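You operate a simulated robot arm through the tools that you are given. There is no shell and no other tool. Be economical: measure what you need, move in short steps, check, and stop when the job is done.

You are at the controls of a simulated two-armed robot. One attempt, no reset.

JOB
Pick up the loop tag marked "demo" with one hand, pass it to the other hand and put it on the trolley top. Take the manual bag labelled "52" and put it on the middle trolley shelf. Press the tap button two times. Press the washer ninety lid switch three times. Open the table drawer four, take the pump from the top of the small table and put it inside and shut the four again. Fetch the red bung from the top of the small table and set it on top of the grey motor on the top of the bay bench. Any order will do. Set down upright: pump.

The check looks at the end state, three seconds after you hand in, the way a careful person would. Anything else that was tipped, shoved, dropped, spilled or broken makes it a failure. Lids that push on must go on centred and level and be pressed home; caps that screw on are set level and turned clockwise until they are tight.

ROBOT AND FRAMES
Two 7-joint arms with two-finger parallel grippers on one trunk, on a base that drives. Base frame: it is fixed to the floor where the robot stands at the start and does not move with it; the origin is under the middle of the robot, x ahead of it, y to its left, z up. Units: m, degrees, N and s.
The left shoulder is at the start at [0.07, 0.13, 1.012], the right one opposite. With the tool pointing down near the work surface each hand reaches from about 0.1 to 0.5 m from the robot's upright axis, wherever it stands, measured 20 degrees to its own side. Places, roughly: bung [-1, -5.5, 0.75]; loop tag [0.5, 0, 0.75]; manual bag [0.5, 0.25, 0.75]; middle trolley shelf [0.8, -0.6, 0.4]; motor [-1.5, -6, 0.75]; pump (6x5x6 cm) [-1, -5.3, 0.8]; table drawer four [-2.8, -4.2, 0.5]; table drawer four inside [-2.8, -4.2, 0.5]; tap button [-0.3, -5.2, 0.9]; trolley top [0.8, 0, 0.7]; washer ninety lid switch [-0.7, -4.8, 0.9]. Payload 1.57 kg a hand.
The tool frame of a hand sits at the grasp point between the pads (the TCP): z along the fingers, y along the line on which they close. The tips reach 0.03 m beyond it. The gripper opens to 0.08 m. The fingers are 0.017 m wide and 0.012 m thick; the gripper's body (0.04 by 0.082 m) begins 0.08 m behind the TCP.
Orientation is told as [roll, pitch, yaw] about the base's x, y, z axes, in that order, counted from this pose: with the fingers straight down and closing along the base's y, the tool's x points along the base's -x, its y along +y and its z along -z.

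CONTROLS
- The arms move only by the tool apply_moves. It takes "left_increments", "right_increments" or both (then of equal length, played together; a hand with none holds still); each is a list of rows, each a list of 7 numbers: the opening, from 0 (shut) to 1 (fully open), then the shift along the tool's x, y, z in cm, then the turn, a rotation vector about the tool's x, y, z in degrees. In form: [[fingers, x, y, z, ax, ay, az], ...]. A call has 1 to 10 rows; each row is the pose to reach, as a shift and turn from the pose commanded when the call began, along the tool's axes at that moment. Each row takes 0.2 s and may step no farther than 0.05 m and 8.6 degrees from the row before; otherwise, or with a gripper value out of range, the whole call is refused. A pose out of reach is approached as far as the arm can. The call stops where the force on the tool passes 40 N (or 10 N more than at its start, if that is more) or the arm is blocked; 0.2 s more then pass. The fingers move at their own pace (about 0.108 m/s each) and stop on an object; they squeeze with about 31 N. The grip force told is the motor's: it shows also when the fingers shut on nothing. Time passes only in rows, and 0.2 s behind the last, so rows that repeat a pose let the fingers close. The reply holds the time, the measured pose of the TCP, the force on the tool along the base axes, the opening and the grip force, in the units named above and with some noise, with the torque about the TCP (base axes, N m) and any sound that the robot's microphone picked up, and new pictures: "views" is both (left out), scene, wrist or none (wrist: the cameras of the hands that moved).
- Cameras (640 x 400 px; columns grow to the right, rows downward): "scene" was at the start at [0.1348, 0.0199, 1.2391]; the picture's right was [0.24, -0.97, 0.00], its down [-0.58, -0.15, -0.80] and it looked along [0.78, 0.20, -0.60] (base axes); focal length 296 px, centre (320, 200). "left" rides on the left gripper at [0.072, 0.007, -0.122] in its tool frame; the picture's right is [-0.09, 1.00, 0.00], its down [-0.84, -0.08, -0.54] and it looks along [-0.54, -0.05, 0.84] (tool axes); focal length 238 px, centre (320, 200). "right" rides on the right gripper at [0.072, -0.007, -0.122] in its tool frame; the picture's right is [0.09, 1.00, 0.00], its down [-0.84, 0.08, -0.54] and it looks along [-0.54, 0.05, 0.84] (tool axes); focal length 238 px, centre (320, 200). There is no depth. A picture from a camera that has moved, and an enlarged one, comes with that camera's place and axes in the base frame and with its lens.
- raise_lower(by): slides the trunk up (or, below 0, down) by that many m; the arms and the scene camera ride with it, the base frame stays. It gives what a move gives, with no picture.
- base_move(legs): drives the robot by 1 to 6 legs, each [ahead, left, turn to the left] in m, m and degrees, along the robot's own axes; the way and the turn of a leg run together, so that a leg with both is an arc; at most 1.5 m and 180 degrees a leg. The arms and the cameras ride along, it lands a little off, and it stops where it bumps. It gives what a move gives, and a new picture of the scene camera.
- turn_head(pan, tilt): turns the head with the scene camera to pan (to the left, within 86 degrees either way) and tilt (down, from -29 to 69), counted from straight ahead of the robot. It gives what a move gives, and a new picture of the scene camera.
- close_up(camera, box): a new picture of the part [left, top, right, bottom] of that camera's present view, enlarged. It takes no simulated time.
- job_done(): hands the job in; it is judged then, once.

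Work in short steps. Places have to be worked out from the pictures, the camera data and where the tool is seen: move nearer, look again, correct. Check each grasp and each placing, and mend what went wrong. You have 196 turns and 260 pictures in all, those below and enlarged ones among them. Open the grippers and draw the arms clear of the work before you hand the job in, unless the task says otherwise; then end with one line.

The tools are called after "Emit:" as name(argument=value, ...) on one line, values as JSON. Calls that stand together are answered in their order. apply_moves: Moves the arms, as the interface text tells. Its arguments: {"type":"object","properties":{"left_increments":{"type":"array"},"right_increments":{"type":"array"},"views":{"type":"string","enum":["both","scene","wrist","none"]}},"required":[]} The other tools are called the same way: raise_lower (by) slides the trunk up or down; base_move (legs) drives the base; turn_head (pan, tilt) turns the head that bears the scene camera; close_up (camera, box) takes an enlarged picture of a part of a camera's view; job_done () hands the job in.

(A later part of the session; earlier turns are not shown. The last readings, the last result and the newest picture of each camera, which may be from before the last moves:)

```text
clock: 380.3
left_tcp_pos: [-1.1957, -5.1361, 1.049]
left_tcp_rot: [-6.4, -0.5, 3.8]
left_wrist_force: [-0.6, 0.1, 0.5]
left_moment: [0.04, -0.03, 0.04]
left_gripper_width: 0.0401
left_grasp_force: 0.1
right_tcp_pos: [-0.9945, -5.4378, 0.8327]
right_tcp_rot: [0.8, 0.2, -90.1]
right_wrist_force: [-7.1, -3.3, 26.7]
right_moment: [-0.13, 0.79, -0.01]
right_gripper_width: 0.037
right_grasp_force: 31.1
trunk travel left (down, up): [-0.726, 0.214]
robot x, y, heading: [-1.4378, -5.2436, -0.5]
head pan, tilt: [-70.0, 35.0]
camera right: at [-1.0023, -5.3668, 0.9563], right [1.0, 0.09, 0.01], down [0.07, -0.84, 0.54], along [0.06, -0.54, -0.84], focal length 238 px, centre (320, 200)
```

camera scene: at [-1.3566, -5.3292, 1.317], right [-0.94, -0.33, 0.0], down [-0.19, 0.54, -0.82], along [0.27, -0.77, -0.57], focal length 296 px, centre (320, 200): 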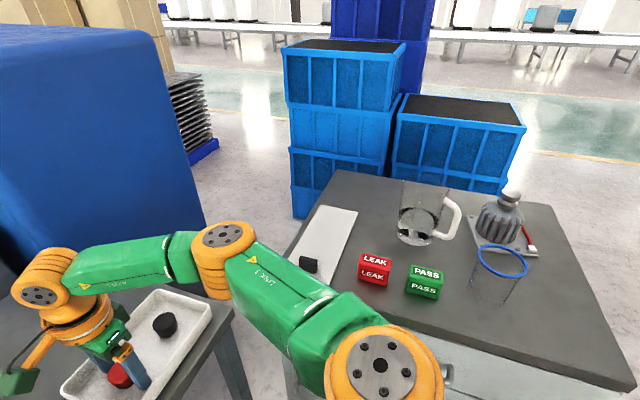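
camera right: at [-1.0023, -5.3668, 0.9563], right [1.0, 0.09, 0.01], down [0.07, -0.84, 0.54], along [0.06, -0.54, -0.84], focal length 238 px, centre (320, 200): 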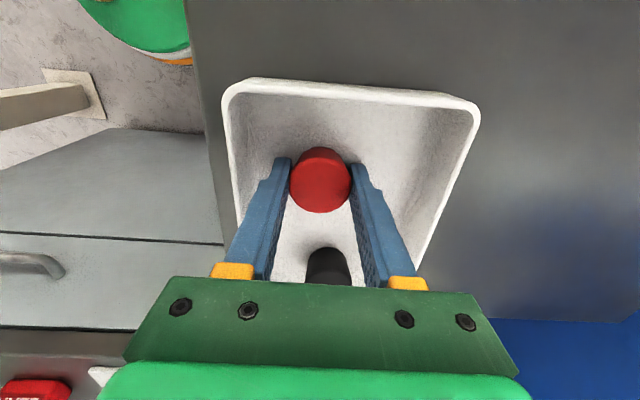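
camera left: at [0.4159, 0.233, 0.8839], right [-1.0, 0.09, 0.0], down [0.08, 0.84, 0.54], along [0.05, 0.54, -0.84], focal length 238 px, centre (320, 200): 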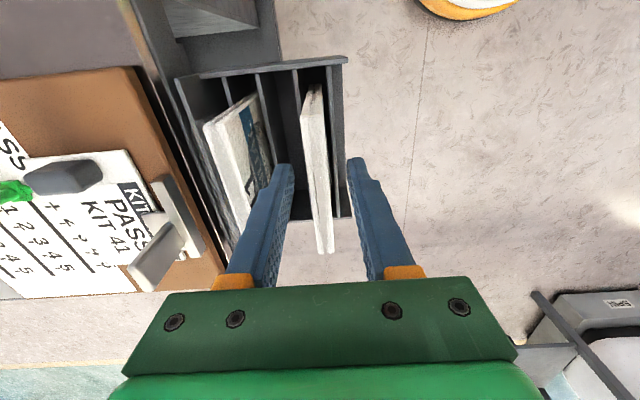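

Gripped (37 mm), tips resting on the tray. I lift straight up.

Emit:
apply_moves(right_increments=[[0, 0, 0, -1, 0, 0, 0], [0, 0, 0, -4, 0, 0, 0], [0, 0, 0, -8, 0, 0, 0], [0, 0, 0, -12, 0, 0, 0], [0, 0, 0, -15, 0, 0, 0]], views="both")

```text
clock: 381.5
left_tcp_pos: [-1.1878, -5.1371, 1.0469]
left_tcp_rot: [-6.4, -0.3, 3.9]
left_wrist_force: [0.5, -0.4, 0.3]
left_moment: [0.03, 0.01, -0.04]
left_gripper_width: 0.0401
left_grasp_force: 0.1
right_tcp_pos: [-0.9902, -5.4393, 0.9809]
right_tcp_rot: [0.3, 0.4, -90.0]
right_wrist_force: [-0.1, 0.0, -1.0]
right_moment: [-0.01, -0.02, 0.01]
right_gripper_width: 0.0372
right_grasp_force: 31.0
trunk travel left (down, up): [-0.726, 0.214]
robot x, y, heading: [-1.4331, -5.2411, -0.6]
head pan, tilt: [-70.0, 35.0]
camera scene: at [-1.358, -5.3284, 1.3171], right [-0.94, -0.33, 0.0], down [-0.19, 0.54, -0.82], along [0.27, -0.77, -0.57], focal length 296 px, centre (320, 200)
camera right: at [-0.9974, -5.3678, 1.1042], right [1.0, 0.09, 0.01], down [0.08, -0.84, 0.54], along [0.05, -0.54, -0.84], focal length 238 px, centre (320, 200)
```

scene: 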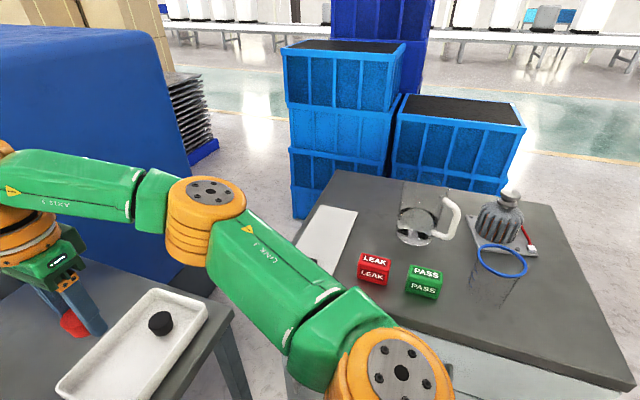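
right: 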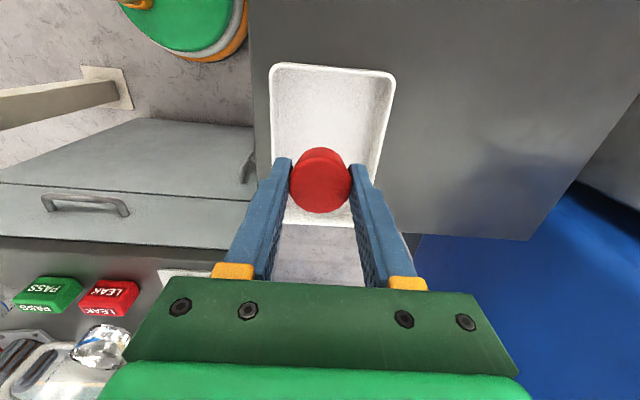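

Bung held. I zoom on the motor to see its top.

Emit:
close_up(camera="scene", box=[440, 170, 560, 280])

```text
3.64 times, centred on (500, 225) of scene
camera zoom: at [-1.358, -5.3284, 1.3171], right [-0.94, -0.33, 0.0], down [-0.19, 0.54, -0.82], along [0.27, -0.77, -0.57], focal length 1078 px, centre (-334, 109)
```

zoom: 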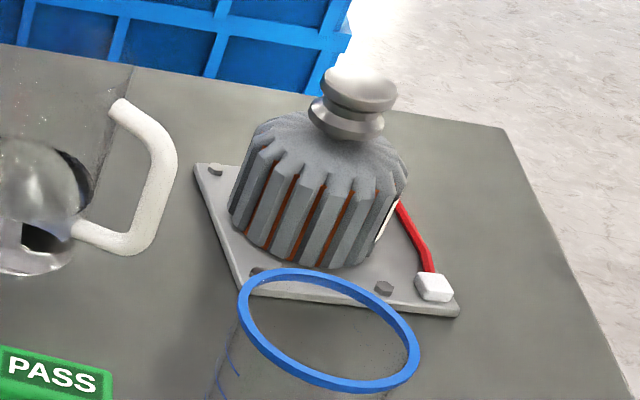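

The motor's top is a ~5 cm pulley disc at ≈(−1.592, −6.04, 0.913). It is best reached from the bench's west side. I retrace: back, left, back past the column, then right (south).

Emit:
base_move(legs=[[-0.23, 0, 0], [0, 0.28, 0], [-1.1, 0, 0], [0, -1.1, 0]])

Emit:
turn_head(pan=0, tilt=35)

```text
clock: 395.3
left_tcp_pos: [-2.5371, -5.9412, 1.047]
left_tcp_rot: [-6.3, -0.2, 3.7]
left_wrist_force: [0.3, 0.4, -0.4]
left_moment: [-0.02, 0.0, 0.02]
left_gripper_width: 0.0402
left_grasp_force: 0.1
right_tcp_pos: [-2.3398, -6.2438, 0.9811]
right_tcp_rot: [0.4, 0.4, -90.2]
right_wrist_force: [0.1, 0.5, 0.1]
right_moment: [-0.01, -0.01, 0.01]
right_gripper_width: 0.0371
right_grasp_force: 31.3
trunk travel left (down, up): [-0.726, 0.214]
robot x, y, heading: [-2.7894, -6.0493, -0.6]
head pan, tilt: [-70.0, 35.0]
camera scene: at [-2.7074, -6.1321, 1.3171], right [-0.94, -0.33, 0.0], down [-0.19, 0.54, -0.82], along [0.27, -0.77, -0.57], focal length 296 px, centre (320, 200)
```

scene: 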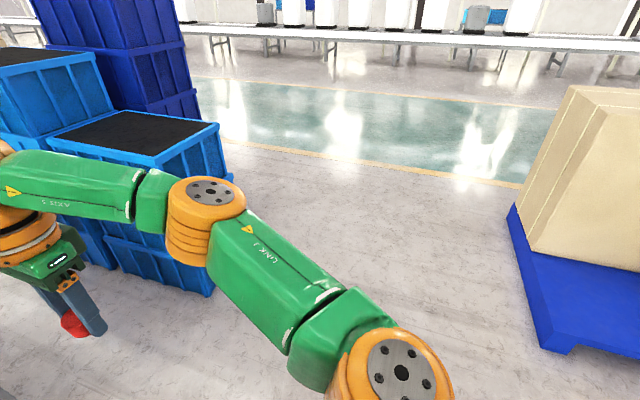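

```text
clock: 396.7
left_tcp_pos: [-2.5376, -5.9425, 1.0467]
left_tcp_rot: [-6.3, -0.2, 3.5]
left_wrist_force: [-0.6, 0.5, 0.2]
left_moment: [-0.01, 0.01, 0.01]
left_gripper_width: 0.0399
left_grasp_force: 0.0
right_tcp_pos: [-2.3399, -6.2437, 0.9808]
right_tcp_rot: [0.3, 0.3, -90.1]
right_wrist_force: [-0.2, -0.2, -0.4]
right_moment: [-0.02, -0.04, -0.04]
right_gripper_width: 0.037
right_grasp_force: 30.7
trunk travel left (down, up): [-0.726, 0.214]
robot x, y, heading: [-2.7907, -6.048, -0.9]
head pan, tilt: [0.0, 35.0]
camera scene: at [-2.6485, -6.0507, 1.317], right [-0.01, -1.0, 0.0], down [-0.57, 0.01, -0.82], along [0.82, -0.01, -0.57], focal length 296 px, centre (320, 200)
```

scene: 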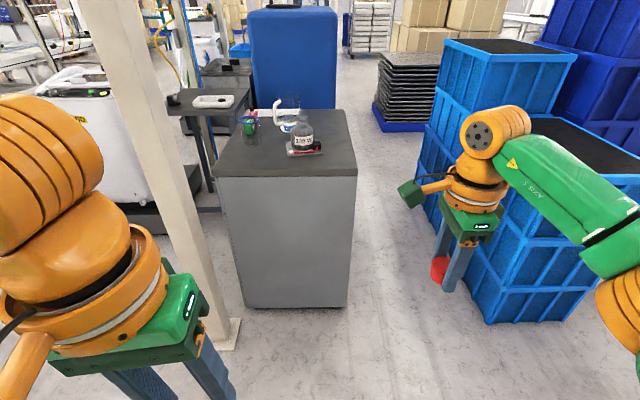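

Bench west face x≈−1.71, top z≈0.79. I raise 10 cm, swing the right hand to my right side, turn 50° left and slide east so the bung comes over the motor.

Emit:
raise_lower(by=0.1)

Emit:
apply_moves(right_increments=[[0, -3, -2.5, 0, 0, 0, 0], [0, -6, -5, 0, 0, 0, 0], [0, -9, -7.5, 0, 0, 0, 0], [0, -12, -10, 0, 0, 0, 0], [0, -15, -12.5, 0, 0, 0, 0], [0, -17.4, -14.7, 0, 0, 0, 0]], views="none")

Emit:
base_move(legs=[[0, 0, 50.5], [0.4, -0.48, 0]])

```text
clock: 398.1
left_tcp_pos: [-2.5382, -5.9418, 1.1467]
left_tcp_rot: [-6.3, -0.3, 3.7]
left_wrist_force: [-0.3, 0.3, 0.0]
left_moment: [-0.01, -0.01, 0.02]
left_gripper_width: 0.04
left_grasp_force: 0.0
right_tcp_pos: [-2.3391, -6.2437, 1.0816]
right_tcp_rot: [0.4, 0.3, -90.1]
right_wrist_force: [0.0, 0.0, -0.6]
right_moment: [0.01, -0.01, 0.04]
right_gripper_width: 0.037
right_grasp_force: 31.3
trunk travel left (down, up): [-0.826, 0.114]
robot x, y, heading: [-2.7878, -6.0488, -0.8]
head pan, tilt: [0.0, 35.0]
```

```text
clock: 399.5
left_tcp_pos: [-2.5399, -5.9425, 1.1479]
left_tcp_rot: [-6.2, -0.3, 3.6]
left_wrist_force: [-0.1, -0.2, -0.3]
left_moment: [-0.02, -0.05, 0.01]
left_gripper_width: 0.0401
left_grasp_force: 0.0
right_tcp_pos: [-2.4881, -6.4181, 1.079]
right_tcp_rot: [0.3, 0.4, -90.2]
right_wrist_force: [-1.3, -0.6, -0.8]
right_moment: [0.02, -0.02, -0.02]
right_gripper_width: 0.0373
right_grasp_force: 31.2
trunk travel left (down, up): [-0.826, 0.114]
robot x, y, heading: [-2.7861, -6.0421, -0.5]
head pan, tilt: [0.0, 35.0]
```

```text
clock: 405.2
left_tcp_pos: [-2.091, -5.7835, 1.1472]
left_tcp_rot: [-6.3, -0.2, 54.3]
left_wrist_force: [-0.6, 0.0, -0.8]
left_moment: [0.0, 0.0, -0.01]
left_gripper_width: 0.04
left_grasp_force: 0.1
right_tcp_pos: [-1.6926, -6.0449, 1.0785]
right_tcp_rot: [0.3, 0.3, -39.3]
right_wrist_force: [0.2, 0.3, 0.1]
right_moment: [0.02, -0.04, 0.01]
right_gripper_width: 0.0371
right_grasp_force: 30.6
trunk travel left (down, up): [-0.826, 0.114]
robot x, y, heading: [-2.1631, -6.0445, 49.8]
head pan, tilt: [0.0, 35.0]
camera scene: at [-2.0794, -5.9396, 1.4172], right [0.77, -0.64, 0.0], down [-0.37, -0.44, -0.82], along [0.53, 0.63, -0.57], focal length 296 px, centre (320, 200)
```

scene: 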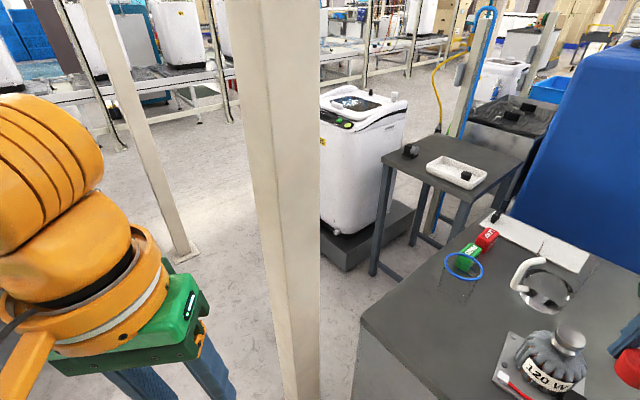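

Position good. I look right at the motor and also take the wrist view.

Emit:
turn_head(pan=-45, tilt=40)

Emit:
close_up(camera="right", box=[0, 0, 640, 400])

```text
clock: 406.3
left_tcp_pos: [-2.0907, -5.785, 1.1463]
left_tcp_rot: [-6.4, -0.3, 54.3]
left_wrist_force: [0.0, 0.3, -0.4]
left_moment: [0.02, -0.01, -0.02]
left_gripper_width: 0.0399
left_grasp_force: 0.0
right_tcp_pos: [-1.6917, -6.0438, 1.079]
right_tcp_rot: [0.2, 0.2, -39.2]
right_wrist_force: [-0.7, 0.0, -0.6]
right_moment: [-0.03, -0.01, 0.02]
right_gripper_width: 0.0371
right_grasp_force: 30.7
trunk travel left (down, up): [-0.826, 0.114]
robot x, y, heading: [-2.1709, -6.0481, 50.1]
head pan, tilt: [-45.0, 40.0]
camera scene: at [-2.0499, -5.9996, 1.4095], right [0.09, -1.0, 0.0], down [-0.64, -0.06, -0.77], along [0.76, 0.07, -0.64], focal length 296 px, centre (320, 200)
```

scene: 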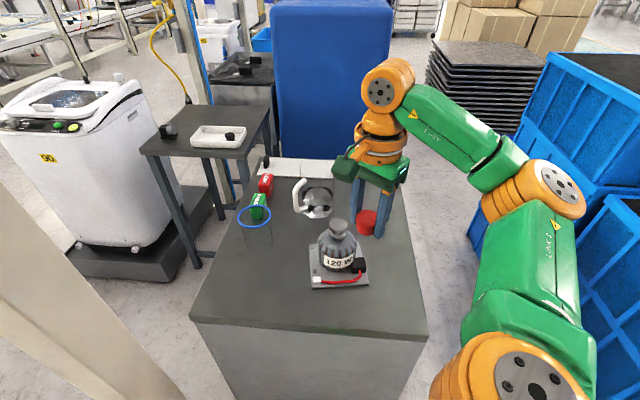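

```text
1.00 times, centred on (320, 200) of right (not enlarged: the box is as wide or as high as the picture)
camera zoom: at [-1.7505, -6.0062, 1.2009], right [0.56, 0.83, 0.01], down [0.7, -0.47, 0.54], along [0.45, -0.3, -0.84], focal length 238 px, centre (320, 200)
```

zoom: 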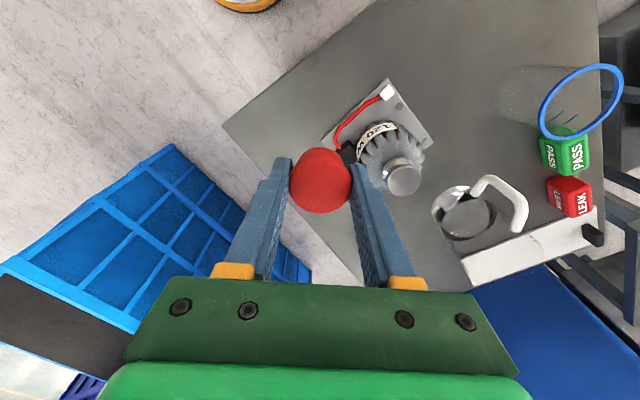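

The two current views give the pulley top at (−1.576, −5.996, 0.936). I bring the bung above it at a small height and look.

Emit:
apply_moves(right_increments=[[0, -2, 3.7, 0, 0, 0, 0], [0, -4, 7.4, 1, 0, 0, 0], [0, -6, 11, 3, 0, 0, 0], [0, -6, 11, 5, 0, 0, 0]], views="both")

```text
clock: 407.3
left_tcp_pos: [-2.0902, -5.7853, 1.1472]
left_tcp_rot: [-6.3, -0.1, 54.4]
left_wrist_force: [-0.2, 0.4, -0.3]
left_moment: [0.03, 0.01, 0.01]
left_gripper_width: 0.0402
left_grasp_force: 0.0
right_tcp_pos: [-1.5763, -5.9983, 1.0282]
right_tcp_rot: [0.3, 0.2, -39.3]
right_wrist_force: [-0.4, -0.6, -0.4]
right_moment: [0.02, 0.02, 0.0]
right_gripper_width: 0.037
right_grasp_force: 31.3
right hand out of reach, approached as far as the arm can: row 3
trunk travel left (down, up): [-0.826, 0.114]
robot x, y, heading: [-2.1651, -6.042, 50.1]
head pan, tilt: [-45.0, 40.0]
camera scene: at [-2.0496, -6.0002, 1.4095], right [0.09, -1.0, 0.0], down [-0.64, -0.06, -0.77], along [0.76, 0.07, -0.64], focal length 296 px, centre (320, 200)
camera right: at [-1.6361, -5.9602, 1.1509], right [0.56, 0.83, 0.01], down [0.7, -0.47, 0.54], along [0.45, -0.3, -0.84], focal length 238 px, centre (320, 200)
```

scene: 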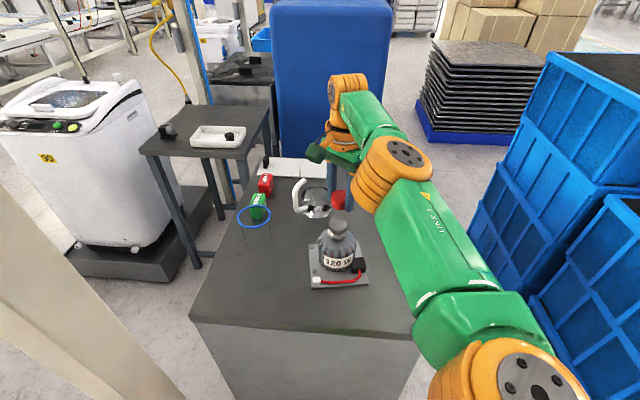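
right: 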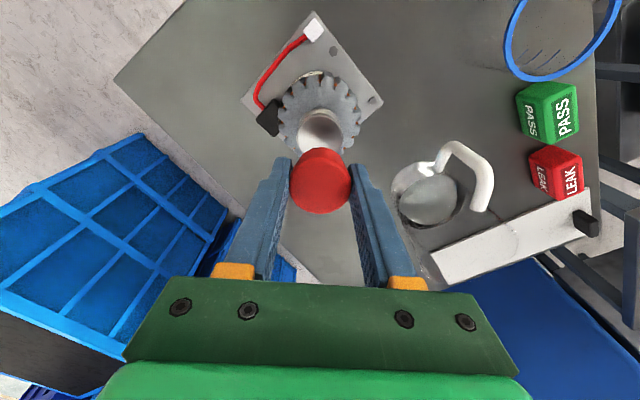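

Pulley is right under the bung (x,y match). I lower 5 cm and then check the force in small steps.

Emit:
apply_moves(right_increments=[[0, 0, 0, 2.5, 0, 0, 0], [0, 0, 0, 4.8, 0, 0, 0], [0, 0, 0, 5.4, 0, 0, 0]], views="both")

Emit:
close_up(camera="scene", box=[270, 150, 420, 300])

```text
clock: 408.1
left_tcp_pos: [-2.0932, -5.7866, 1.1476]
left_tcp_rot: [-6.3, -0.3, 54.5]
left_wrist_force: [0.4, 0.4, 0.0]
left_moment: [-0.02, 0.03, -0.01]
left_gripper_width: 0.0401
left_grasp_force: 0.1
right_tcp_pos: [-1.576, -5.997, 0.9773]
right_tcp_rot: [0.6, 0.1, -39.3]
right_wrist_force: [8.4, -0.2, 21.4]
right_moment: [-0.41, -0.02, 0.17]
right_gripper_width: 0.0371
right_grasp_force: 31.5
trunk travel left (down, up): [-0.826, 0.114]
robot x, y, heading: [-2.1648, -6.0479, 50.0]
head pan, tilt: [-45.0, 40.0]
camera scene: at [-2.0531, -6.0004, 1.4103], right [0.09, -1.0, 0.0], down [-0.64, -0.06, -0.77], along [0.76, 0.07, -0.64], focal length 296 px, centre (320, 200)
camera right: at [-1.6364, -5.9585, 1.0994], right [0.56, 0.83, 0.01], down [0.69, -0.47, 0.54], along [0.45, -0.3, -0.84], focal length 238 px, centre (320, 200)
```

scene: 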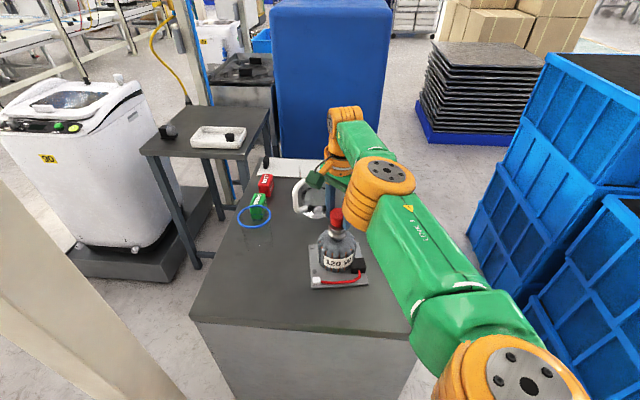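
right: 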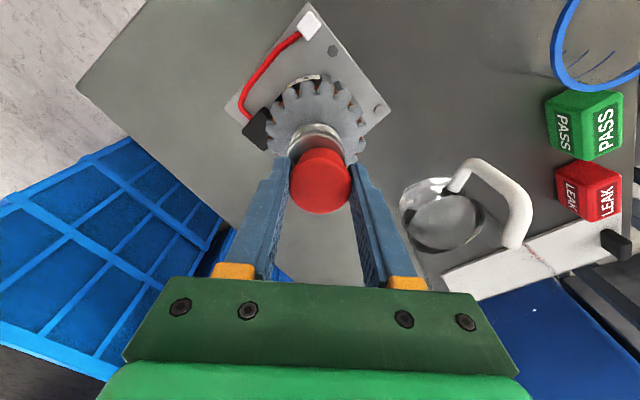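

```text
2.67 times, centred on (345, 225) of scene
camera zoom: at [-2.0531, -6.0004, 1.4103], right [0.09, -1.0, 0.0], down [-0.64, -0.06, -0.77], along [0.76, 0.07, -0.64], focal length 791 px, centre (253, 133)
```

zoom: 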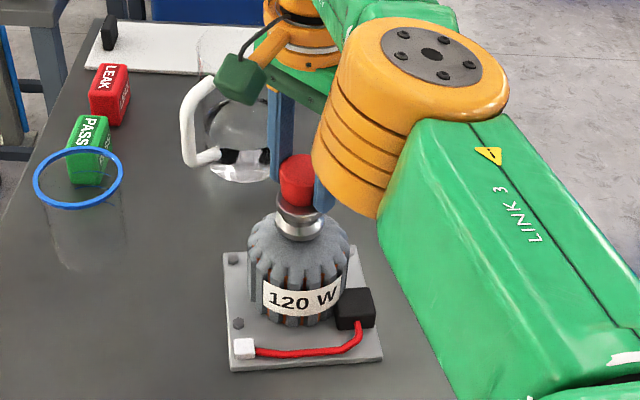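

Contact with 21 N; the bung sits centred on the pulley. I ease up 2 mm, open gently and rise.

Emit:
apply_moves(right_increments=[[0, 0, 0, -0.25, 0, 0, 0], [0.6, 0, 0, -0.25, 0, 0, 0], [0.75, 0, 0, -0.25, 0, 0, 0], [0.75, 0, 0, -2, 0, 0, 0], [0.75, 0, 0, -5, 0, 0, 0], [0.75, 0, 0, -8, 0, 0, 0]], views="both")

Emit:
close_up(camera="scene", box=[270, 150, 420, 300])

```text
clock: 409.5
left_tcp_pos: [-2.0913, -5.7852, 1.1466]
left_tcp_rot: [-6.3, -0.3, 54.3]
left_wrist_force: [0.3, -0.3, -0.4]
left_moment: [-0.01, -0.02, -0.04]
left_gripper_width: 0.0401
left_grasp_force: 0.1
right_tcp_pos: [-1.5832, -6.0036, 1.056]
right_tcp_rot: [0.2, 0.3, -39.4]
right_wrist_force: [0.0, -0.1, -0.4]
right_moment: [0.02, -0.06, -0.03]
right_gripper_width: 0.0599
right_grasp_force: 0.1
right hand out of reach, approached as far as the arm can: row 6
trunk travel left (down, up): [-0.826, 0.114]
robot x, y, heading: [-2.1653, -6.0455, 50.0]
head pan, tilt: [-45.0, 40.0]
camera scene: at [-2.0506, -6.0003, 1.4096], right [0.09, -1.0, 0.0], down [-0.64, -0.06, -0.77], along [0.76, 0.07, -0.64], focal length 296 px, centre (320, 200)
camera right: at [-1.6419, -5.9648, 1.1789], right [0.56, 0.83, 0.01], down [0.7, -0.47, 0.54], along [0.45, -0.3, -0.84], focal length 238 px, centre (320, 200)
```

scene: 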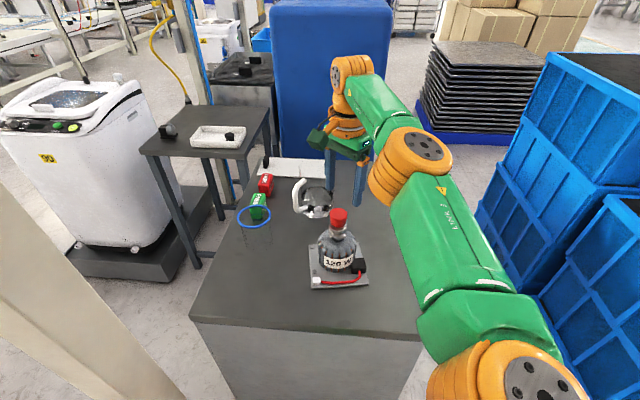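
right: 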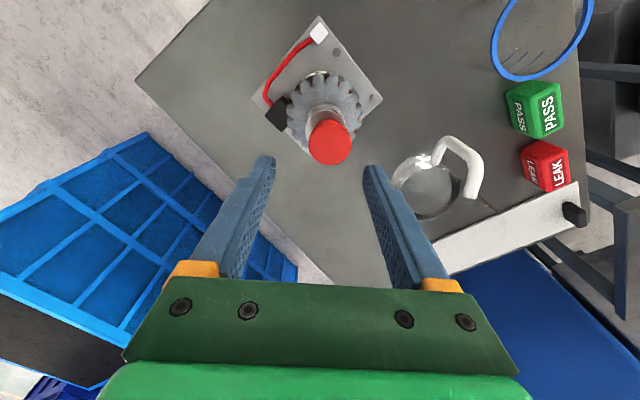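

```text
2.67 times, centred on (345, 225) of scene
camera zoom: at [-2.0506, -6.0003, 1.4096], right [0.09, -1.0, 0.0], down [-0.64, -0.06, -0.77], along [0.76, 0.07, -0.64], focal length 791 px, centre (253, 133)
```

zoom: 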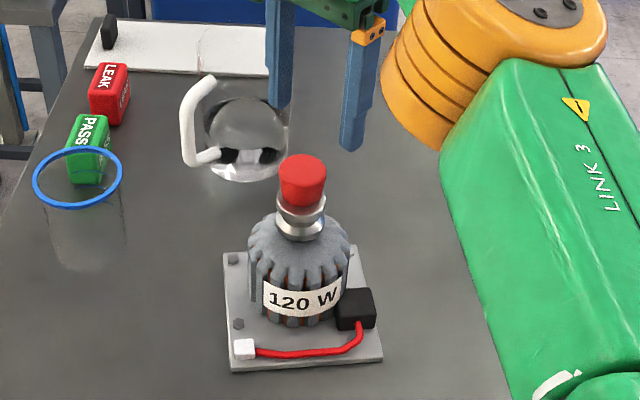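

The bung stands on the motor. I retreat west, turn back, go north and east again toward the small table.

Emit:
base_move(legs=[[-0.4, 0.48, 0], [0, 0, -50], [0, 1.12, 0], [1.1, 0, 0]])

Emit:
turn_head(pan=-20, tilt=35)

```text
clock: 425.8
left_tcp_pos: [-1.4422, -4.837, 1.1469]
left_tcp_rot: [-6.2, -0.2, 3.6]
left_wrist_force: [-0.8, -0.2, -0.7]
left_moment: [0.0, 0.03, -0.01]
left_gripper_width: 0.04
left_grasp_force: 0.1
right_tcp_pos: [-1.2901, -5.3697, 1.0573]
right_tcp_rot: [0.3, 0.2, -90.1]
right_wrist_force: [-0.4, 0.1, 0.9]
right_moment: [-0.03, 0.01, -0.02]
right_gripper_width: 0.0599
right_grasp_force: 0.1
trunk travel left (down, up): [-0.826, 0.114]
robot x, y, heading: [-1.6922, -4.9426, -0.5]
head pan, tilt: [-45.0, 40.0]
camera scene: at [-1.5822, -5.0051, 1.4096], right [-0.72, -0.7, 0.0], down [-0.45, 0.46, -0.77], along [0.54, -0.55, -0.64], focal length 296 px, centre (320, 200)
```

scene: 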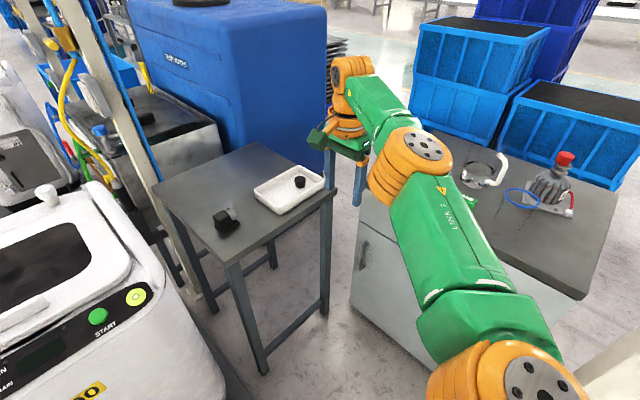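

```text
clock: 426.7
left_tcp_pos: [-1.4417, -4.8361, 1.1468]
left_tcp_rot: [-6.3, -0.1, 3.6]
left_wrist_force: [0.0, 0.9, -0.1]
left_moment: [0.0, 0.04, 0.01]
left_gripper_width: 0.04
left_grasp_force: 0.0
right_tcp_pos: [-1.29, -5.3693, 1.056]
right_tcp_rot: [0.3, 0.3, -90.0]
right_wrist_force: [-0.8, 0.0, -0.8]
right_moment: [-0.01, 0.01, -0.01]
right_gripper_width: 0.0598
right_grasp_force: 0.0
trunk travel left (down, up): [-0.826, 0.114]
robot x, y, heading: [-1.6853, -4.9411, -1.0]
head pan, tilt: [-20.0, 35.0]
camera scene: at [-1.5583, -4.9755, 1.417], right [-0.35, -0.94, 0.0], down [-0.54, 0.2, -0.82], along [0.77, -0.29, -0.57], focal length 296 px, centre (320, 200)
```

scene: 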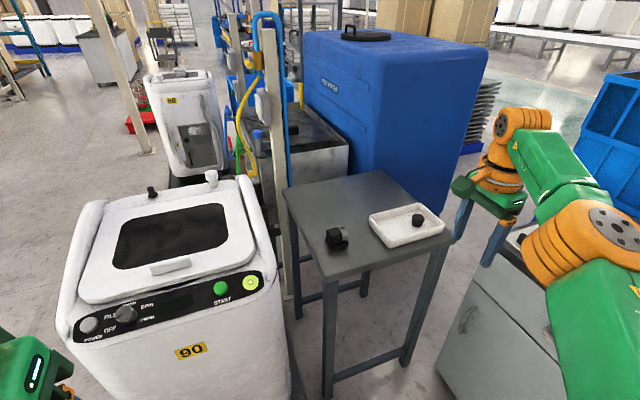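

I fold the right hand in, then move to the earlier spot near the small table and turn 45° right so the left hand can reach the pump.

Emit:
apply_moves(right_increments=[[0.5, 4, -2, -1, 0, 0, 0], [0.5, 8, -4, -2, 0, 0, 0], [0.5, 12, -6, -3, 0, 0, 0], [0.5, 16, -8, -4, 0, 0, 0], [0.5, 19, -9, -5, 0, 0, 0]], views="none")

Emit:
base_move(legs=[[0, -0.29, 0], [0.25, 0, 0], [0, 0, -44]])

Emit:
turn_head(pan=35, tilt=45)

```text
clock: 427.9
left_tcp_pos: [-1.4417, -4.8365, 1.1466]
left_tcp_rot: [-6.3, -0.1, 3.7]
left_wrist_force: [0.1, -1.0, -0.3]
left_moment: [-0.04, 0.02, -0.01]
left_gripper_width: 0.04
left_grasp_force: 0.1
right_tcp_pos: [-1.3801, -5.1779, 1.1054]
right_tcp_rot: [0.3, 0.2, -90.2]
right_wrist_force: [-1.2, 0.2, -0.3]
right_moment: [-0.04, 0.0, 0.01]
right_gripper_width: 0.0396
right_grasp_force: 0.1
trunk travel left (down, up): [-0.826, 0.114]
robot x, y, heading: [-1.6924, -4.9415, -0.6]
head pan, tilt: [-20.0, 35.0]
```

```text
clock: 433.4
left_tcp_pos: [-1.1909, -5.3333, 1.1465]
left_tcp_rot: [-6.3, -0.3, -40.5]
left_wrist_force: [0.0, 0.4, -0.9]
left_moment: [-0.03, 0.02, -0.01]
left_gripper_width: 0.0399
left_grasp_force: 0.2
right_tcp_pos: [-1.3842, -5.6226, 1.1062]
right_tcp_rot: [0.3, 0.2, -134.2]
right_wrist_force: [0.2, 0.0, -0.1]
right_moment: [0.02, 0.03, -0.01]
right_gripper_width: 0.0397
right_grasp_force: 0.0
trunk travel left (down, up): [-0.826, 0.114]
robot x, y, heading: [-1.4446, -5.2371, -44.2]
head pan, tilt: [-20.0, 35.0]
camera scene: at [-1.3698, -5.3524, 1.4171], right [-0.9, -0.43, 0.0], down [-0.24, 0.52, -0.82], along [0.35, -0.74, -0.57], focal length 296 px, centre (320, 200)
```

scene: 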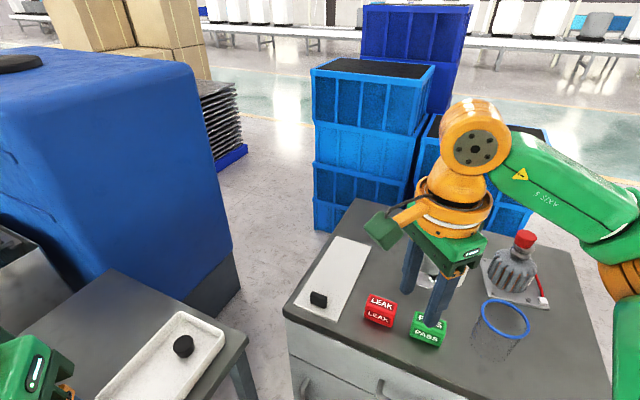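

```text
clock: 434.6
left_tcp_pos: [-1.1911, -5.3332, 1.1476]
left_tcp_rot: [-6.3, -0.2, -40.4]
left_wrist_force: [0.1, 0.4, -0.4]
left_moment: [0.01, -0.01, 0.03]
left_gripper_width: 0.0401
left_grasp_force: 0.0
right_tcp_pos: [-1.3838, -5.6231, 1.1072]
right_tcp_rot: [0.3, 0.3, -134.1]
right_wrist_force: [-0.7, 0.1, 0.4]
right_moment: [-0.01, 0.01, 0.01]
right_gripper_width: 0.0402
right_grasp_force: 0.2
trunk travel left (down, up): [-0.826, 0.114]
robot x, y, heading: [-1.4453, -5.2401, -44.9]
head pan, tilt: [35.0, 45.0]
camera scene: at [-1.3276, -5.2869, 1.4023], right [-0.17, -0.99, 0.0], down [-0.7, 0.12, -0.71], along [0.7, -0.12, -0.71], focal length 296 px, centre (320, 200)
```

scene: 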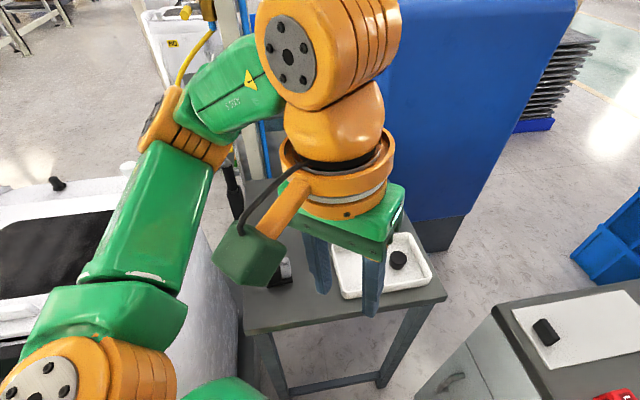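

I level the left hand and bring it above the pump.

Emit:
apply_moves(left_increments=[[0.8, -2.4, 3.7, 0, -2, 0, 0], [0.8, -4.8, 7.4, 0, -4, 0, 0], [0.8, -7.2, 11.1, 0, -6.2, 0, 0], [0.8, -9.6, 14.8, 0, -6.2, 0, 0], [0.8, -12, 18.5, 0, -6.2, 0, 0], [0.8, -14.5, 22.3, 0, -6.2, 0, 0]], views="none")

Emit:
apply_moves(left_increments=[[0.8, 0, 0, 1, 0, 0, -8], [0.8, 0, 0, 2, 0, 0, -16], [0.8, 0, 0, 3, 0, 0, -24], [0.8, 0, 0, 4, 0, 0, -32], [0.8, 0, 0, 5, 0, 0, -40]], views="both")

```text
clock: 436.1
left_tcp_pos: [-0.9341, -5.26, 1.1235]
left_tcp_rot: [0.0, -0.2, -40.4]
left_wrist_force: [0.2, 0.0, 0.0]
left_moment: [0.0, 0.05, -0.05]
left_gripper_width: 0.064
left_grasp_force: 0.2
right_tcp_pos: [-1.3832, -5.6235, 1.1059]
right_tcp_rot: [0.2, 0.3, -134.2]
right_wrist_force: [0.5, -0.2, -1.5]
right_moment: [0.0, 0.02, 0.0]
right_gripper_width: 0.0402
right_grasp_force: 0.0
trunk travel left (down, up): [-0.826, 0.114]
robot x, y, heading: [-1.4417, -5.2393, -44.7]
head pan, tilt: [35.0, 45.0]
```

```text
clock: 437.2
left_tcp_pos: [-0.9361, -5.2594, 1.0723]
left_tcp_rot: [-0.2, -0.1, -0.3]
left_wrist_force: [-0.1, 0.1, -0.3]
left_moment: [0.02, 0.01, -0.04]
left_gripper_width: 0.0641
left_grasp_force: 0.1
right_tcp_pos: [-1.384, -5.6212, 1.1064]
right_tcp_rot: [0.3, 0.3, -134.2]
right_wrist_force: [0.0, -0.5, 0.5]
right_moment: [0.0, 0.02, 0.0]
right_gripper_width: 0.0403
right_grasp_force: 0.0
trunk travel left (down, up): [-0.826, 0.114]
robot x, y, heading: [-1.4453, -5.2342, -44.6]
head pan, tilt: [35.0, 45.0]
camera scene: at [-1.3272, -5.2867, 1.4022], right [-0.17, -0.99, 0.0], down [-0.7, 0.12, -0.71], along [0.7, -0.12, -0.71], focal length 296 px, centre (320, 200)
camera left: at [-1.0075, -5.2519, 1.195], right [0.1, 1.0, 0.0], down [0.84, -0.08, 0.54], along [0.54, -0.06, -0.84], focal length 238 px, centre (320, 200)
```

scene: 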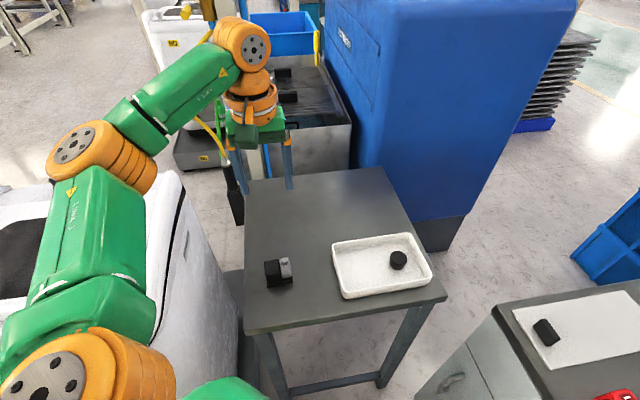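
left: 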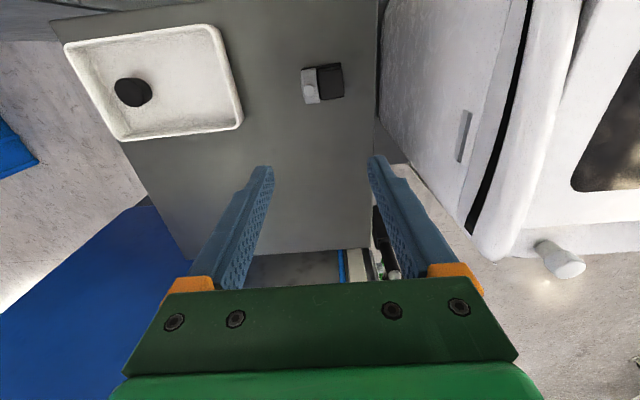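

Pump located at ≈(−0.964, −5.256, 0.83). Zoom to see its shape.

Emit:
close_up(camera="left", box=[260, 40, 380, 130])

Emit:
close_up(camera="scene", box=[240, 230, 320, 300])

```text
4.44 times, centred on (320, 85) of left
camera zoom: at [-1.0075, -5.2519, 1.195], right [0.1, 1.0, 0.0], down [0.84, -0.08, 0.54], along [0.54, -0.06, -0.84], focal length 1059 px, centre (320, 711)
```

zoom: 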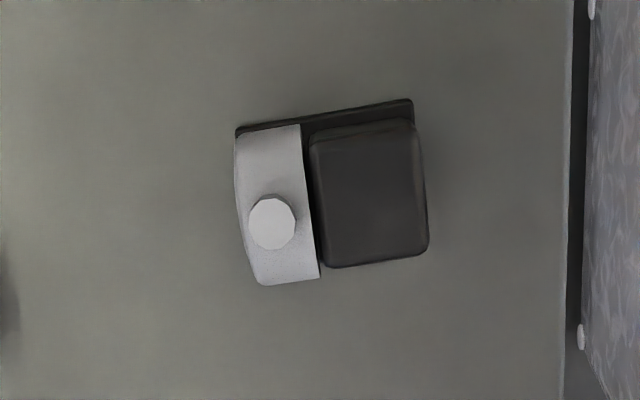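

```text
5.71 times, centred on (280, 265) of scene
camera zoom: at [-1.3272, -5.2867, 1.4022], right [-0.17, -0.99, 0.0], down [-0.7, 0.12, -0.71], along [0.7, -0.12, -0.71], focal length 1694 px, centre (549, -171)
```

zoom: 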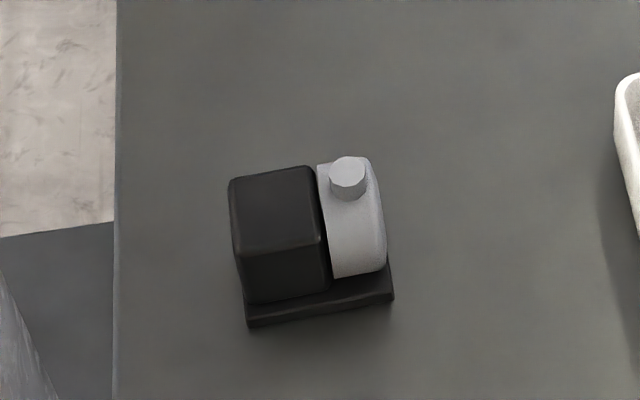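

Pump is rotated ~6°. I yaw 6°, align over it and lower to z≈0.90 with the gripper fully open.

Emit:
apply_moves(left_increments=[[1, 1.5, 0.2, 4, 0, 0, -3], [1, 2.9, 0.3, 8, 0, 0, -6], [1, 2.9, 0.3, 12, 0, 0, -6], [1, 2.9, 0.3, 16, 0, 0, -6]], views="both")

```text
clock: 438.2
left_tcp_pos: [-0.9649, -5.2572, 0.9114]
left_tcp_rot: [-0.2, -0.2, 5.6]
left_wrist_force: [0.0, 0.0, -0.5]
left_moment: [-0.02, 0.02, 0.0]
left_gripper_width: 0.0798
left_grasp_force: 0.0
right_tcp_pos: [-1.3829, -5.6239, 1.1068]
right_tcp_rot: [0.3, 0.3, -134.1]
right_wrist_force: [1.0, 0.3, 0.4]
right_moment: [0.01, 0.03, -0.01]
right_gripper_width: 0.0401
right_grasp_force: 0.1
trunk travel left (down, up): [-0.826, 0.114]
robot x, y, heading: [-1.4445, -5.2356, -44.5]
head pan, tilt: [35.0, 45.0]
camera scene: at [-1.3267, -5.2868, 1.4022], right [-0.17, -0.99, 0.0], down [-0.7, 0.12, -0.71], along [0.7, -0.12, -0.71], focal length 296 px, centre (320, 200)
camera left: at [-1.036, -5.2566, 1.0335], right [-0.01, 1.0, 0.0], down [0.84, 0.01, 0.54], along [0.54, 0.0, -0.84], focal length 238 px, centre (320, 200)
```

scene: 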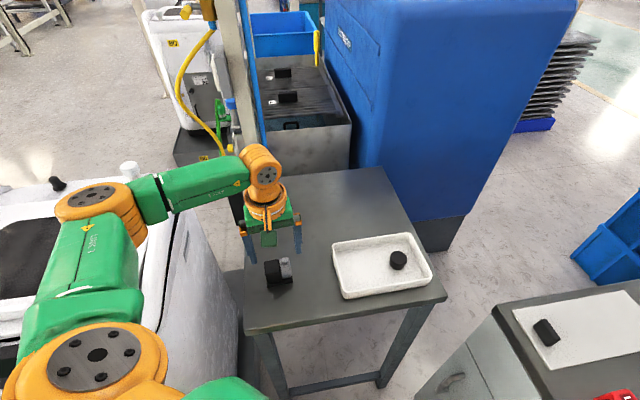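
left: 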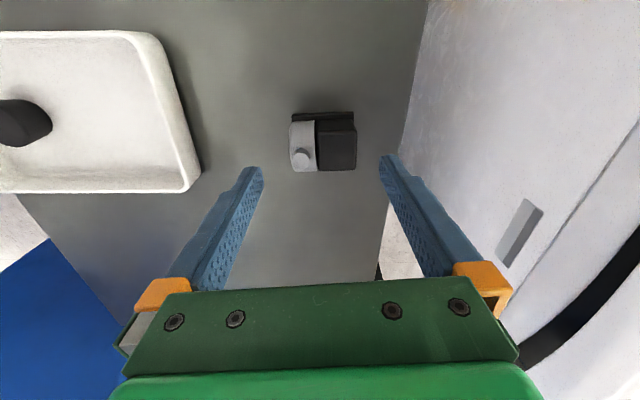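

Aligned. I lower 4 cm then 4 cm more around the pump.

Emit:
apply_moves(left_increments=[[1, 0, 0.2, 2.5, 0, 0, 0], [1, 0, 0.2, 5, 0, 0, 0], [1, 0, 0.2, 7.8, 0, 0, 0]], views="both")

```text
clock: 439.1
left_tcp_pos: [-0.9646, -5.2557, 0.8344]
left_tcp_rot: [-0.2, -0.1, 5.6]
left_wrist_force: [-0.5, 0.1, -0.5]
left_moment: [-0.03, -0.02, 0.02]
left_gripper_width: 0.0799
left_grasp_force: 0.1
right_tcp_pos: [-1.3843, -5.6218, 1.1057]
right_tcp_rot: [0.3, 0.2, -134.2]
right_wrist_force: [0.3, 0.2, 0.1]
right_moment: [0.0, 0.05, -0.03]
right_gripper_width: 0.0396
right_grasp_force: 0.1
trunk travel left (down, up): [-0.826, 0.114]
robot x, y, heading: [-1.4436, -5.2365, -44.8]
head pan, tilt: [35.0, 45.0]
camera scene: at [-1.3272, -5.2869, 1.4022], right [-0.17, -0.99, 0.0], down [-0.7, 0.12, -0.71], along [0.7, -0.12, -0.71], focal length 296 px, centre (320, 200)
camera left: at [-1.0359, -5.2553, 0.9565], right [0.0, 1.0, 0.0], down [0.84, 0.01, 0.54], along [0.54, 0.0, -0.84], focal length 238 px, centre (320, 200)
```

scene: 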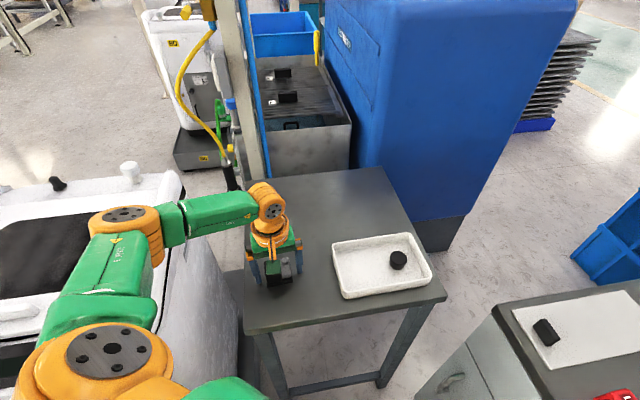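
left: 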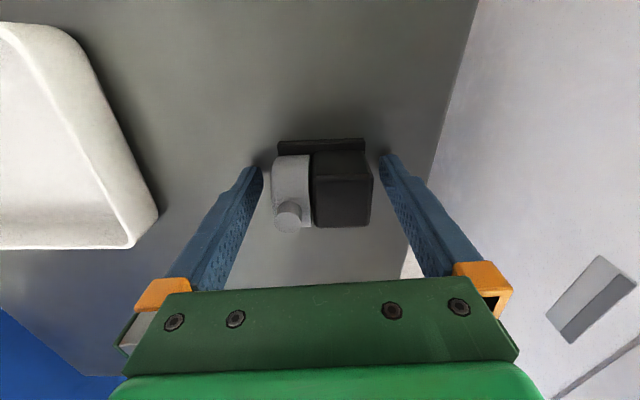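

Pump sits between the fingers. Close and lift.

Emit:
apply_moves(left_increments=[[0, 0, 0, 0, 0, 0, 0], [0, 0, 0, 0, 0, 0, 0], [0, 0, 0, 0, 0, 0, 0], [0, 0, 0, -2, 0, 0, 0], [0, 0, 0, -6, 0, 0, 0], [0, 0, 0, -10, 0, 0, 0], [0, 0, 0, -14, 0, 0, 0]], views="both")

```text
clock: 440.6
left_tcp_pos: [-0.966, -5.2541, 0.9749]
left_tcp_rot: [-0.2, 0.0, 5.7]
left_wrist_force: [-0.4, 0.5, -2.8]
left_moment: [0.02, 0.03, -0.01]
left_gripper_width: 0.0579
left_grasp_force: 31.0
right_tcp_pos: [-1.3844, -5.6244, 1.1062]
right_tcp_rot: [0.3, 0.3, -134.2]
right_wrist_force: [0.1, -0.2, 0.1]
right_moment: [0.0, 0.0, 0.04]
right_gripper_width: 0.0401
right_grasp_force: 0.1
trunk travel left (down, up): [-0.826, 0.114]
robot x, y, heading: [-1.4467, -5.2337, -45.1]
head pan, tilt: [35.0, 45.0]
camera scene: at [-1.3272, -5.2869, 1.4022], right [-0.17, -0.99, 0.0], down [-0.7, 0.12, -0.71], along [0.7, -0.12, -0.71], focal length 296 px, centre (320, 200)
camera left: at [-1.0368, -5.2546, 1.0972], right [0.0, 1.0, 0.0], down [0.84, 0.01, 0.54], along [0.54, 0.0, -0.84], focal length 238 px, centre (320, 200)
```

scene: 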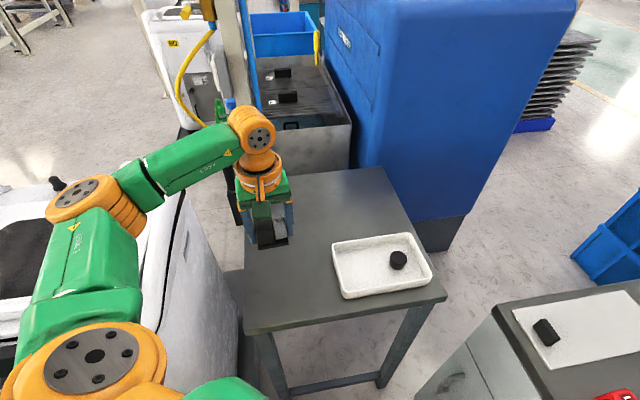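
left: 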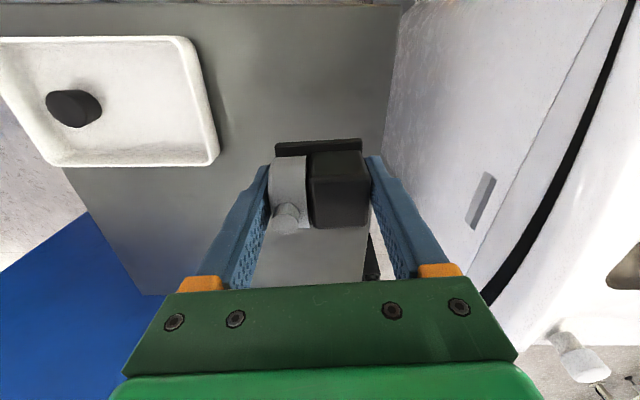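

Pump held. I raise the trunk 10 cm and bring the left hand in front of me.

Emit:
raise_lower(by=0.1)

Emit:
apply_moves(left_increments=[[0, 3.2, -1.5, 0, 0, 0, 8.3], [0, 6.4, -3, 0, 0, 0, 16.6], [0, 9.6, -4.5, 0, 0, 0, 24.9], [0, 12.8, -6, 0, 0, 0, 33.2], [0, 16, -7.5, 0, 0, 0, 41.5], [0, 19.3, -9, 0, 0, 0, 49.8]], views="none")

Emit:
base_move(legs=[[0, 0, 44.5], [-0.25, 0, 0], [0, 0.28, 0], [-1.5, 0, 0], [-1.5, 0, 0]])

```text
clock: 442.0
left_tcp_pos: [-0.9648, -5.2543, 1.0753]
left_tcp_rot: [-0.1, 0.1, 5.5]
left_wrist_force: [-0.4, -0.2, -4.1]
left_moment: [0.0, 0.02, 0.01]
left_gripper_width: 0.058
left_grasp_force: 31.0
right_tcp_pos: [-1.3834, -5.6236, 1.2068]
right_tcp_rot: [0.3, 0.3, -134.3]
right_wrist_force: [0.2, -0.2, 0.2]
right_moment: [0.03, -0.02, 0.01]
right_gripper_width: 0.0399
right_grasp_force: 0.2
trunk travel left (down, up): [-0.926, 0.014]
robot x, y, heading: [-1.4452, -5.2356, -44.8]
head pan, tilt: [35.0, 45.0]
```

```text
clock: 443.4
left_tcp_pos: [-1.1496, -5.3644, 1.074]
left_tcp_rot: [0.0, -0.2, -44.4]
left_wrist_force: [-0.5, -0.8, -3.9]
left_moment: [0.01, 0.01, 0.01]
left_gripper_width: 0.0578
left_grasp_force: 31.3
right_tcp_pos: [-1.3845, -5.6245, 1.2059]
right_tcp_rot: [0.3, 0.5, -134.2]
right_wrist_force: [0.1, 0.1, -0.5]
right_moment: [0.02, -0.02, -0.01]
right_gripper_width: 0.04
right_grasp_force: 0.0
trunk travel left (down, up): [-0.926, 0.014]
robot x, y, heading: [-1.4396, -5.2408, -44.7]
head pan, tilt: [35.0, 45.0]
```

```text
clock: 462.8
left_tcp_pos: [-4.3679, -4.8214, 1.0748]
left_tcp_rot: [0.0, -0.3, 0.0]
left_wrist_force: [0.2, -0.3, -2.9]
left_moment: [0.02, 0.02, -0.04]
left_gripper_width: 0.0575
left_grasp_force: 31.1
right_tcp_pos: [-4.353, -5.1707, 1.2049]
right_tcp_rot: [0.2, 0.3, -89.8]
right_wrist_force: [0.6, -0.1, -0.4]
right_moment: [0.01, -0.03, -0.02]
right_gripper_width: 0.0403
right_grasp_force: 0.1
trunk travel left (down, up): [-0.926, 0.014]
robot x, y, heading: [-4.6645, -4.9388, -0.2]
head pan, tilt: [35.0, 45.0]
camera scene: at [-4.5484, -4.893, 1.5021], right [0.57, -0.82, 0.0], down [-0.58, -0.4, -0.71], along [0.58, 0.4, -0.71], focal length 296 px, centre (320, 200)
```

scene: 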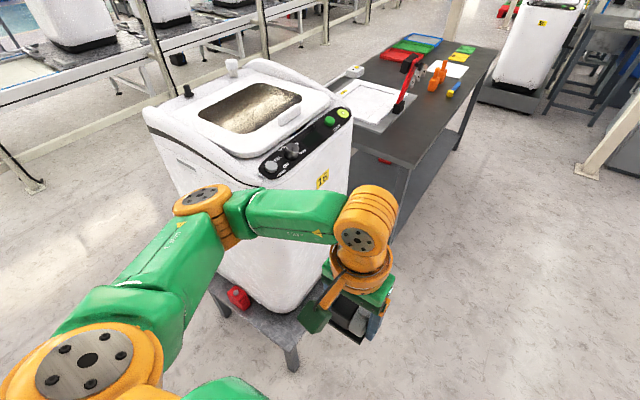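

Now around the west end back to the north side of the drawer table.

Emit:
base_move(legs=[[-0.42, 0, 0], [0, 1.1, 0], [0, 1.0, 0], [0, 0, -90], [0, 1.2, 0], [0, 1.05, 0]])

Emit:
turn_head(pan=0, tilt=40)

```text
clock: 489.9
left_tcp_pos: [-2.7278, -3.1158, 1.0746]
left_tcp_rot: [0.0, -0.1, -89.5]
left_wrist_force: [-0.1, 0.1, -2.6]
left_moment: [0.01, 0.03, -0.02]
left_gripper_width: 0.0578
left_grasp_force: 30.9
right_tcp_pos: [-3.0799, -3.1315, 1.2056]
right_tcp_rot: [0.3, 0.3, -179.4]
right_wrist_force: [-0.6, 0.0, -0.5]
right_moment: [-0.01, -0.01, -0.01]
right_gripper_width: 0.0399
right_grasp_force: 0.1
trunk travel left (down, up): [-0.926, 0.014]
robot x, y, heading: [-2.8433, -2.8185, -90.1]
head pan, tilt: [35.0, 45.0]
camera scene: at [-2.7999, -2.9359, 1.5022], right [-0.82, -0.57, 0.0], down [-0.4, 0.58, -0.71], along [0.41, -0.58, -0.71], focal length 296 px, centre (320, 200)
```

scene: 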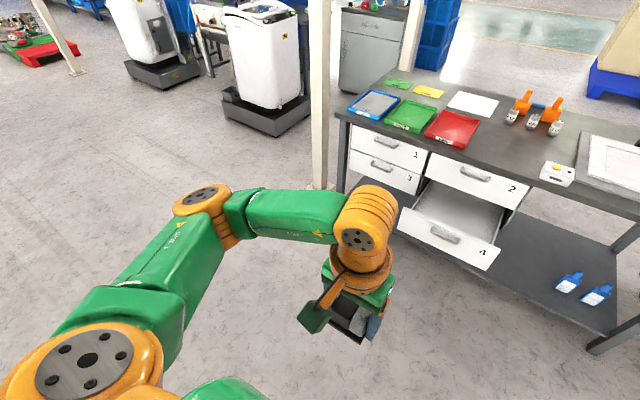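

```text
clock: 490.9
left_tcp_pos: [-2.7266, -3.1154, 1.0747]
left_tcp_rot: [-0.1, -0.1, -89.6]
left_wrist_force: [0.4, 0.1, -2.4]
left_moment: [0.01, -0.02, -0.02]
left_gripper_width: 0.0577
left_grasp_force: 31.1
right_tcp_pos: [-3.0777, -3.132, 1.2056]
right_tcp_rot: [0.3, 0.3, -179.4]
right_wrist_force: [-0.4, -0.2, 0.4]
right_moment: [-0.01, 0.01, 0.0]
right_gripper_width: 0.0402
right_grasp_force: 0.1
trunk travel left (down, up): [-0.926, 0.014]
robot x, y, heading: [-2.8459, -2.8169, -90.0]
head pan, tilt: [0.0, 40.0]
camera scene: at [-2.8449, -2.9542, 1.5094], right [-1.0, 0.0, 0.0], down [0.0, 0.64, -0.77], along [0.0, -0.77, -0.64], focal length 296 px, centre (320, 200)
```

scene: 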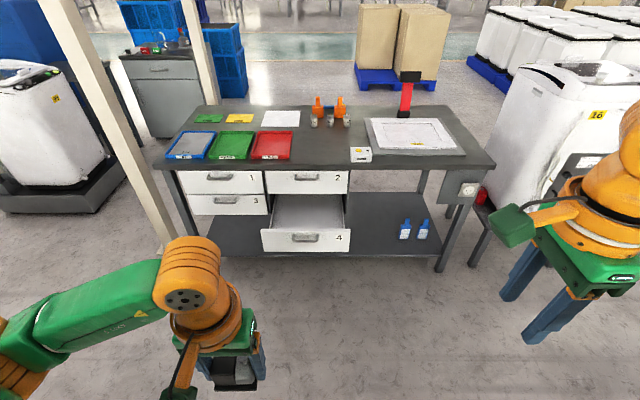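

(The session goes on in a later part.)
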